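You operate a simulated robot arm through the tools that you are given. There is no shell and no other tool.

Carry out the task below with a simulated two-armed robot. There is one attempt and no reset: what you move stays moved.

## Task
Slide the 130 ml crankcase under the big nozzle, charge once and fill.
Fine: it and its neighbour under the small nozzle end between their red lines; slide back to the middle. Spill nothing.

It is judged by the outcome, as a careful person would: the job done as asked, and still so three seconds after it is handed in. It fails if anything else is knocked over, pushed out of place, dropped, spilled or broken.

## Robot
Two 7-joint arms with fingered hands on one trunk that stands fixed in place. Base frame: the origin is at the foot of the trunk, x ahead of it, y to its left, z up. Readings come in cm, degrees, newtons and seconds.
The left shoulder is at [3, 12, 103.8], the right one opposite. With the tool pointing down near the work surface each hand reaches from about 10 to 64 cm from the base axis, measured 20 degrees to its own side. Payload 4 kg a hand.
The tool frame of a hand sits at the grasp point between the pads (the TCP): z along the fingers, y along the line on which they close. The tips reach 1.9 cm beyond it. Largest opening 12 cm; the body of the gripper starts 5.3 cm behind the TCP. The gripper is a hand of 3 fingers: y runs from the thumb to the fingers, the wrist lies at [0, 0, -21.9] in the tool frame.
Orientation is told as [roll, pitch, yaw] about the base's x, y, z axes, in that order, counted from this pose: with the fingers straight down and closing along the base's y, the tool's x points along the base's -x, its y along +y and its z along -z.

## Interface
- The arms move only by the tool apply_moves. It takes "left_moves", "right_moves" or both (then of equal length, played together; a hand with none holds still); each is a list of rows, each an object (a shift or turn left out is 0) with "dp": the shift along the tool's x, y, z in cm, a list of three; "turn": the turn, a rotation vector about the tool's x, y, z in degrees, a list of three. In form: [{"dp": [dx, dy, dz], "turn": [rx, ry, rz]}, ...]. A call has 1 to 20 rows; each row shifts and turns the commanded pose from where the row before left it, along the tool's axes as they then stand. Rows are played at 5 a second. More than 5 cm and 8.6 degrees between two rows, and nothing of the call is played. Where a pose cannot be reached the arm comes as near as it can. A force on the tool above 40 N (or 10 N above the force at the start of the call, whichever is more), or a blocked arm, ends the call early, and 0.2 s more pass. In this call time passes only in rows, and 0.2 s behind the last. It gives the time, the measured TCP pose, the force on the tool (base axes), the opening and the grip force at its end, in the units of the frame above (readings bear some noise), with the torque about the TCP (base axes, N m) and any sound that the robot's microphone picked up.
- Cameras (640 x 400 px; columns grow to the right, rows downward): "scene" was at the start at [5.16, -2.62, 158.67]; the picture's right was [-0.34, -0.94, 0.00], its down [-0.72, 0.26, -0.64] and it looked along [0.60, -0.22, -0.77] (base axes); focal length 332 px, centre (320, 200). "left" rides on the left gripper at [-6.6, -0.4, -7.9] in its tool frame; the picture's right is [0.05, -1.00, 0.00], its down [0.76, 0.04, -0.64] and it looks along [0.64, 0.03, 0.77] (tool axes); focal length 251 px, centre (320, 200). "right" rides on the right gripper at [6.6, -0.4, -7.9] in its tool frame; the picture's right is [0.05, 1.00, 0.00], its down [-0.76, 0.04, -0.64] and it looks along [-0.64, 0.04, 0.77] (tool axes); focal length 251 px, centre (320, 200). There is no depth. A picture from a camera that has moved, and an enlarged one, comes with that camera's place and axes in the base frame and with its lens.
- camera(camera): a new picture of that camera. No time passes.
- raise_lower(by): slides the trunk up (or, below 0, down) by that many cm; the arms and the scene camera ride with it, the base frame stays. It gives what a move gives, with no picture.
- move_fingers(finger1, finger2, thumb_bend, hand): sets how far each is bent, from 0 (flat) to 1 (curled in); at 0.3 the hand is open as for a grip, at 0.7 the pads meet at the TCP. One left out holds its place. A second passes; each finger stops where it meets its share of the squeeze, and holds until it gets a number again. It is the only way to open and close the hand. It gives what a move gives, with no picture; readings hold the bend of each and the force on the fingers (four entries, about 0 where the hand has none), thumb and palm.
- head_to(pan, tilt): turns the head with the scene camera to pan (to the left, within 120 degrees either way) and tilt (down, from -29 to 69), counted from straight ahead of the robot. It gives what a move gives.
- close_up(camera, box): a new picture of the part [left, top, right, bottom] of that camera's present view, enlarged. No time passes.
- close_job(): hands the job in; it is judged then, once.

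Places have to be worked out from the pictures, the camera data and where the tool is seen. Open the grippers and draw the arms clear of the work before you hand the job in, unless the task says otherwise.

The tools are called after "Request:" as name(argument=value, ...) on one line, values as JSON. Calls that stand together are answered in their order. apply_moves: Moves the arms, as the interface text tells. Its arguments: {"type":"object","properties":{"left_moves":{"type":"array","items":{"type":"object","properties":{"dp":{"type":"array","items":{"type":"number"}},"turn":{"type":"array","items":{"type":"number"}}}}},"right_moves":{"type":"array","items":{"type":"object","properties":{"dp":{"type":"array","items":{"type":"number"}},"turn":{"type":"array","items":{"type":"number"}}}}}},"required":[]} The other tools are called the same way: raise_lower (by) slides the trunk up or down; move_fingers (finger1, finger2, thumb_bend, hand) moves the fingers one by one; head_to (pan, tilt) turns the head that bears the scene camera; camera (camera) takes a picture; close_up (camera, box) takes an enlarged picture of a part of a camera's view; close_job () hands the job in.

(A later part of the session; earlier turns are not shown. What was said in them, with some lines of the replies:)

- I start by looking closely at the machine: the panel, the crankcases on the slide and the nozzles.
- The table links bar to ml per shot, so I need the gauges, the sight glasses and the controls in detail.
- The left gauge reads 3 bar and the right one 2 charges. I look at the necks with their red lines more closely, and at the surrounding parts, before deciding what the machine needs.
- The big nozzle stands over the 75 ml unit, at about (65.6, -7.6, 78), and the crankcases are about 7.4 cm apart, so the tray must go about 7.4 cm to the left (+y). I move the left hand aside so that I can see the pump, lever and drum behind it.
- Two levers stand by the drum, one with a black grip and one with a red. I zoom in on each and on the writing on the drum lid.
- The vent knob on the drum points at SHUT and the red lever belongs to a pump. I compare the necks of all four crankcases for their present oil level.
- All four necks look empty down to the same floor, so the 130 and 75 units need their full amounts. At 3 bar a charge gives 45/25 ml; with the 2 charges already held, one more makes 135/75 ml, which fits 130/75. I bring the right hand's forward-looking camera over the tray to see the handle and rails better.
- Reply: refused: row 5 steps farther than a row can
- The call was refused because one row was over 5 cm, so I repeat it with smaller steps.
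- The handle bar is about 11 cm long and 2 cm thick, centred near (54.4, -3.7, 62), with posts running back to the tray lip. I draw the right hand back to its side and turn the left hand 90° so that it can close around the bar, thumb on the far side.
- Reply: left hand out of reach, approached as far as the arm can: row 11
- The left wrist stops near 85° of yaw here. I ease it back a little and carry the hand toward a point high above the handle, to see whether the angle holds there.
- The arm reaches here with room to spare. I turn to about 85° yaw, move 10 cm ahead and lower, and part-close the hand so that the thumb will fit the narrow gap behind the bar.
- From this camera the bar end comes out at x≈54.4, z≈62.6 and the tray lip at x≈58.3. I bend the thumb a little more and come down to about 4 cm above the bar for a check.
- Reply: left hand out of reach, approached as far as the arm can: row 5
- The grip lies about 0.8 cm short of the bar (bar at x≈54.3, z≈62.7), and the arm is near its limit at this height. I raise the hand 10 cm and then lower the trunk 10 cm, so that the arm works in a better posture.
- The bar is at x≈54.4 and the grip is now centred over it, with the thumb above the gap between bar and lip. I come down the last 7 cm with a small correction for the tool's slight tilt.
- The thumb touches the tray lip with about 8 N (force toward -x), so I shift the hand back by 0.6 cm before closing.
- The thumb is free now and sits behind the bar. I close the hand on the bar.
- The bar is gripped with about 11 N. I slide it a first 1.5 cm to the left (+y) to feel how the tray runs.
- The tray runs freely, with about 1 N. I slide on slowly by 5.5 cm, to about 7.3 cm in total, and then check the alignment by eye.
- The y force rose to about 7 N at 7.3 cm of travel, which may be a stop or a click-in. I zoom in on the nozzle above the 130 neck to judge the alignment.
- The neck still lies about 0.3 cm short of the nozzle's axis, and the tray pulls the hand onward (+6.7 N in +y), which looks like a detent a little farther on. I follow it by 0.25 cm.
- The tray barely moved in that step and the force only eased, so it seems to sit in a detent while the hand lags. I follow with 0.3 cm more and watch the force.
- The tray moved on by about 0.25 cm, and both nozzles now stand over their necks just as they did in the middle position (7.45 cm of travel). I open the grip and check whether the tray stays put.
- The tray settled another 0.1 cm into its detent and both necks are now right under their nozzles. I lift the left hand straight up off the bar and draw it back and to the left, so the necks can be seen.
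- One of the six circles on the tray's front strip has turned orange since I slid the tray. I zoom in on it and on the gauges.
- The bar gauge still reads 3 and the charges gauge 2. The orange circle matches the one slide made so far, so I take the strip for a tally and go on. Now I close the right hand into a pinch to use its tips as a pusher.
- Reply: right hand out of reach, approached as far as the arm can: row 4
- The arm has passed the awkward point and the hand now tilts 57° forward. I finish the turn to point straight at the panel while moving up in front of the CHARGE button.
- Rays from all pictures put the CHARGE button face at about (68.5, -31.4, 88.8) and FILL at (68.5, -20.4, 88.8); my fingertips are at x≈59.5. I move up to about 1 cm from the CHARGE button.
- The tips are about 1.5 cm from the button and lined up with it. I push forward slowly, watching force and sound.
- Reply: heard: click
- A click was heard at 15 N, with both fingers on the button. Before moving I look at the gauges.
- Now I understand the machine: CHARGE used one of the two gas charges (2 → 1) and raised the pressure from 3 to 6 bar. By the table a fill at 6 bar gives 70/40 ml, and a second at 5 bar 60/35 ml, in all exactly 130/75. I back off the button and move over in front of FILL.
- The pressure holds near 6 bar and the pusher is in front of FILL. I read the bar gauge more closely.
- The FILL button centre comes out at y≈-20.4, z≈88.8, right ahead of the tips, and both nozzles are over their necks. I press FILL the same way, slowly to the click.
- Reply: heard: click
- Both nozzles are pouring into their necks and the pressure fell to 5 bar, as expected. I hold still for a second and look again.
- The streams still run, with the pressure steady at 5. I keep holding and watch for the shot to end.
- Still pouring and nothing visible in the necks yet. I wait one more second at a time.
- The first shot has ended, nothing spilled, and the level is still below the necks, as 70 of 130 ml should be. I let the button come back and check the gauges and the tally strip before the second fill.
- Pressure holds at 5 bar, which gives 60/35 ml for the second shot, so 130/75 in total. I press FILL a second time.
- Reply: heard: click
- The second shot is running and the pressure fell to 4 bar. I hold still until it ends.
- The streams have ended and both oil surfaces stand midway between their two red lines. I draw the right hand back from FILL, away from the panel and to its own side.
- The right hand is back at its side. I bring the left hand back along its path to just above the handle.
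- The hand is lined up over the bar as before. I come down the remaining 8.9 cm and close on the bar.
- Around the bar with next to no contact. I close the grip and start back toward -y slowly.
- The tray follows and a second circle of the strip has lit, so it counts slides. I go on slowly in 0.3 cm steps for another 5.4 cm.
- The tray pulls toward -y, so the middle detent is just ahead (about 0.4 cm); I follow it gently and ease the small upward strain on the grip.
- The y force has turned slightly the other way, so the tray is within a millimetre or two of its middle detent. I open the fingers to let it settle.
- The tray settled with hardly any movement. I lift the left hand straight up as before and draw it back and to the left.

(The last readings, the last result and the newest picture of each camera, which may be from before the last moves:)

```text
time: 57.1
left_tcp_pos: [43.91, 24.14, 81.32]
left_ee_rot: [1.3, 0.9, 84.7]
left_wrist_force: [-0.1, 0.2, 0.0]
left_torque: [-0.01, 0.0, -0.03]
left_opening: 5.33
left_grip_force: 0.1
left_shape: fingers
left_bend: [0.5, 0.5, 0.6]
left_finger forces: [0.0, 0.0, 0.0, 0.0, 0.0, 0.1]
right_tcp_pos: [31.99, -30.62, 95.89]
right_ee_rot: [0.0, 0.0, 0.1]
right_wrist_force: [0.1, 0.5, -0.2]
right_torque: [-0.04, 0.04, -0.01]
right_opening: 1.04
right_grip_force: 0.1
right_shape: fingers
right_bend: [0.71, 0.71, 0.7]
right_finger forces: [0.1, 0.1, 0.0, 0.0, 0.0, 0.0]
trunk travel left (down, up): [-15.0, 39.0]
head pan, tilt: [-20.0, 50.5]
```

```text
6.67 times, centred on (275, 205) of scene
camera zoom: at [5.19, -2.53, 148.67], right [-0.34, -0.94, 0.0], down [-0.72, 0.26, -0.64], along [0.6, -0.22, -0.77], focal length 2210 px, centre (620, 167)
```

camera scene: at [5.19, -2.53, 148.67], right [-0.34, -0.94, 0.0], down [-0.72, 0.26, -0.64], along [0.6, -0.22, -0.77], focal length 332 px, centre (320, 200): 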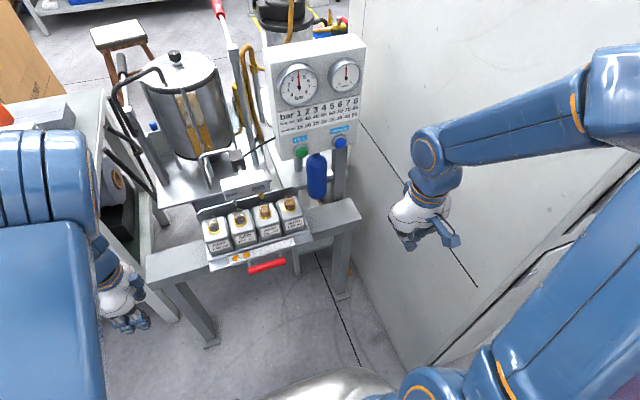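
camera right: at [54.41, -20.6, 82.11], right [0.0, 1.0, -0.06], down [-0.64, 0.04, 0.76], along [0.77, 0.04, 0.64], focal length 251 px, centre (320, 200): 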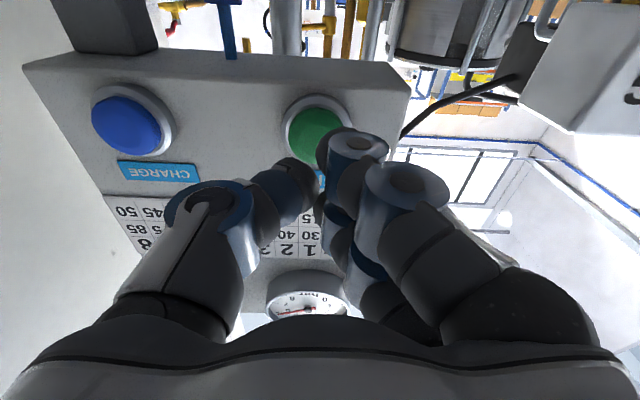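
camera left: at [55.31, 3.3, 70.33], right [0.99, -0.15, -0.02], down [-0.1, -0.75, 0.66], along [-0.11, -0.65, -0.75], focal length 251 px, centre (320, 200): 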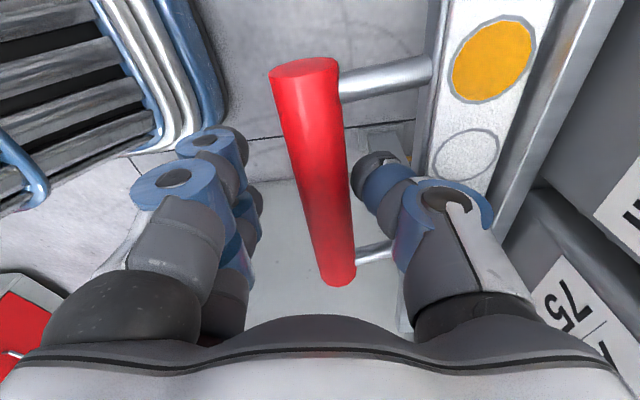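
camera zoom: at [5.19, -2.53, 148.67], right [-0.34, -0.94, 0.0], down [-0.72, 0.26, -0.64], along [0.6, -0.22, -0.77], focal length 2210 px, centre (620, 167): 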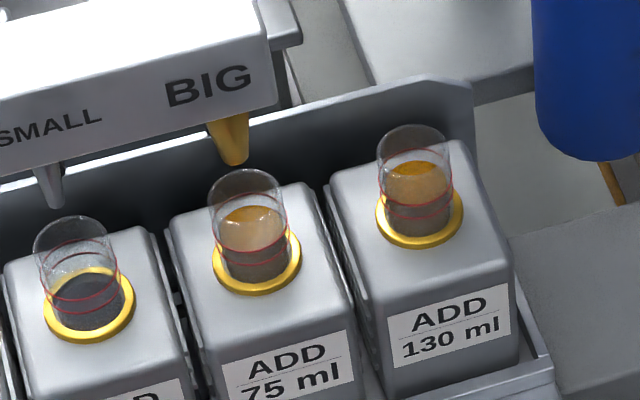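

Both levels are between their red lines, the tray is back in its middle detent and the bench is dry. I raise the left hand well clear and open both hands.

Request:
apply_moves(left_moves=[{"dp": [0, 0, -4]}, {"dp": [0, 1, -4]}, {"dp": [0, 2, -4]}, {"dp": [0, 2, -3]}])

Request:
move_fingers(hand="left", finger1=0.3, finger2=0.3, thumb_bend=0.3)

Request:
move_fingers(hand="right", finger1=0.3, finger2=0.3, thumb_bend=0.3)

Request:
camera(camera="scene")

Request:
close_up(camera="scene", box=[276, 192, 304, 214])

Request:
close_up(camera="scene", box=[250, 196, 278, 222])

Request:
close_up(camera="right", box=[300, 120, 480, 330])

```text
time: 58.1
left_tcp_pos: [39.21, 24.63, 96.6]
left_ee_rot: [1.3, 0.8, 84.6]
left_wrist_force: [0.4, 0.0, -0.3]
left_torque: [-0.02, 0.01, -0.01]
left_opening: 5.33
left_grip_force: 0.1
left_shape: fingers
left_bend: [0.5, 0.5, 0.6]
left_finger forces: [0.0, 0.0, 0.1, 0.1, 0.1, 0.0]
right_tcp_pos: [32.08, -30.7, 95.94]
right_ee_rot: [0.1, 0.0, 0.0]
right_wrist_force: [-0.9, 0.2, -0.6]
right_torque: [-0.01, 0.02, -0.03]
right_opening: 1.01
right_grip_force: 0.1
right_shape: fingers
right_bend: [0.71, 0.71, 0.7]
right_finger forces: [0.0, 0.0, 0.0, 0.0, 0.1, 0.0]
trunk travel left (down, up): [-15.0, 39.0]
head pan, tilt: [-20.0, 50.5]
```

```text
time: 59.1
left_tcp_pos: [39.33, 24.44, 96.47]
left_ee_rot: [1.2, 0.8, 84.7]
left_wrist_force: [-0.5, -0.5, -0.6]
left_torque: [-0.01, 0.01, 0.0]
left_opening: 12.78
left_grip_force: 0.0
left_shape: fingers
left_bend: [0.3, 0.3, 0.3]
left_finger forces: [0.0, 0.1, 0.1, 0.0, 0.0, 0.0]
right_tcp_pos: [32.02, -30.83, 95.89]
right_ee_rot: [0.0, 0.0, 0.0]
right_wrist_force: [-0.1, 0.0, 0.4]
right_torque: [0.02, 0.0, 0.0]
right_opening: 1.01
right_grip_force: 0.1
right_shape: fingers
right_bend: [0.71, 0.71, 0.7]
right_finger forces: [0.1, 0.1, 0.0, 0.1, 0.0, 0.0]
trunk travel left (down, up): [-15.0, 39.0]
head pan, tilt: [-20.0, 50.5]
```

```text
time: 60.1
left_tcp_pos: [39.4, 24.63, 96.34]
left_ee_rot: [1.3, 0.9, 84.7]
left_wrist_force: [0.2, -0.5, -0.1]
left_torque: [-0.01, 0.0, 0.03]
left_opening: 12.78
left_grip_force: 0.1
left_shape: fingers
left_bend: [0.3, 0.3, 0.3]
left_finger forces: [0.0, 0.0, 0.0, 0.0, 0.0, 0.0]
right_tcp_pos: [32.02, -30.8, 95.88]
right_ee_rot: [0.1, 0.0, 0.0]
right_wrist_force: [0.4, 0.2, -0.1]
right_torque: [0.03, -0.05, 0.03]
right_opening: 12.77
right_grip_force: 0.1
right_shape: fingers
right_bend: [0.3, 0.3, 0.3]
right_finger forces: [0.0, 0.0, 0.0, 0.0, 0.0, 0.0]
trunk travel left (down, up): [-15.0, 39.0]
head pan, tilt: [-20.0, 50.5]
```

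```text
taken
camera scene: at [5.15, -2.61, 148.67], right [-0.34, -0.94, 0.0], down [-0.72, 0.26, -0.64], along [0.6, -0.22, -0.77], focal length 332 px, centre (320, 200)
```

scene: 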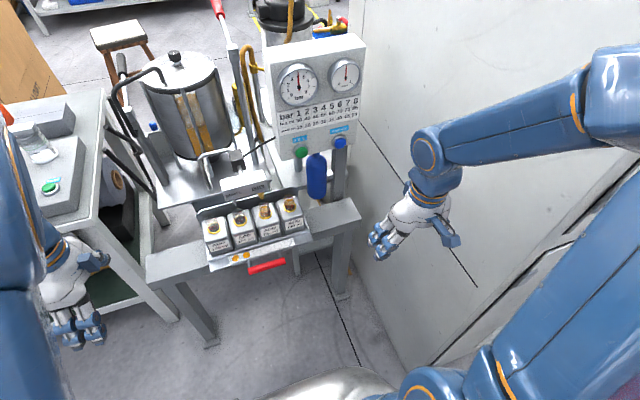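

```text
16.00 times, centred on (290, 203) of scene
camera zoom: at [5.15, -2.61, 148.67], right [-0.34, -0.94, 0.0], down [-0.72, 0.26, -0.64], along [0.6, -0.22, -0.77], focal length 5305 px, centre (800, 152)
```

zoom: 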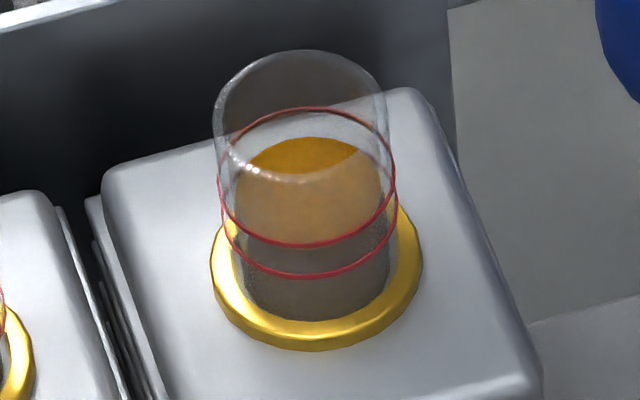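

```text
15.38 times, centred on (264, 209) of scene
camera zoom: at [5.15, -2.61, 148.67], right [-0.34, -0.94, 0.0], down [-0.72, 0.26, -0.64], along [0.6, -0.22, -0.77], focal length 5101 px, centre (1182, 62)
```

zoom: 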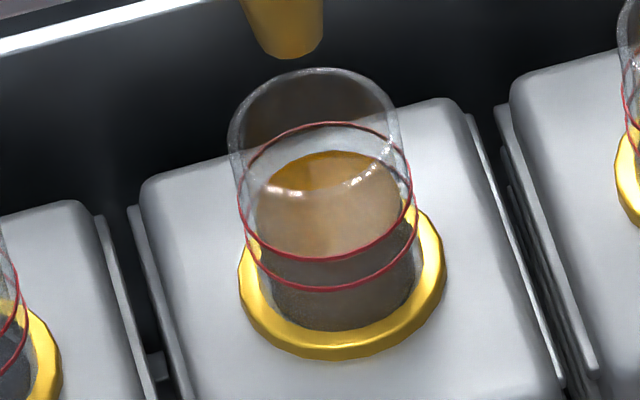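

```text
1.90 times, centred on (390, 225) of right
camera zoom: at [25.38, -31.03, 103.83], right [-0.05, 1.0, 0.0], down [0.76, 0.04, 0.64], along [0.64, 0.04, -0.77], focal length 479 px, centre (187, 152)
```

zoom: 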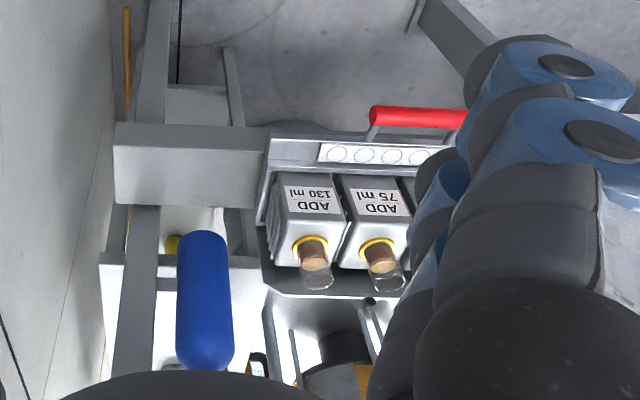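

Both oil surfaces stand between their red lines, the tray rests in the middle with nothing spilled or moved, and both hands are open and clear. I hand the job in.

Request:
close_job()

```text
The job is handed in.
```

The 130 ml crankcase and its neighbour, the 75 ml one under the small nozzle, are both filled to between their red lines. I saw no spill. The tray is back in its middle position, and both hands are open and clear of the work.

- **Charging:** I pressed CHARGE once. It raised the pressure from 3 to 6 bar and used one of the two charges in store, so one is left.
- **Filling:** No single fill in the table reaches 130 ml, so I pressed FILL twice on that one charge. The table gives 70 ml big / 40 ml small at 6 bar and 60/35 at 5 bar, which totals exactly 130/75.
- **Machine state now:** The pressure stands at 4 bar.
- **Tray strip:** Two of the six circles on the front of the tray have turned orange, one after each slide. I took them for a slide counter but could not confirm that.
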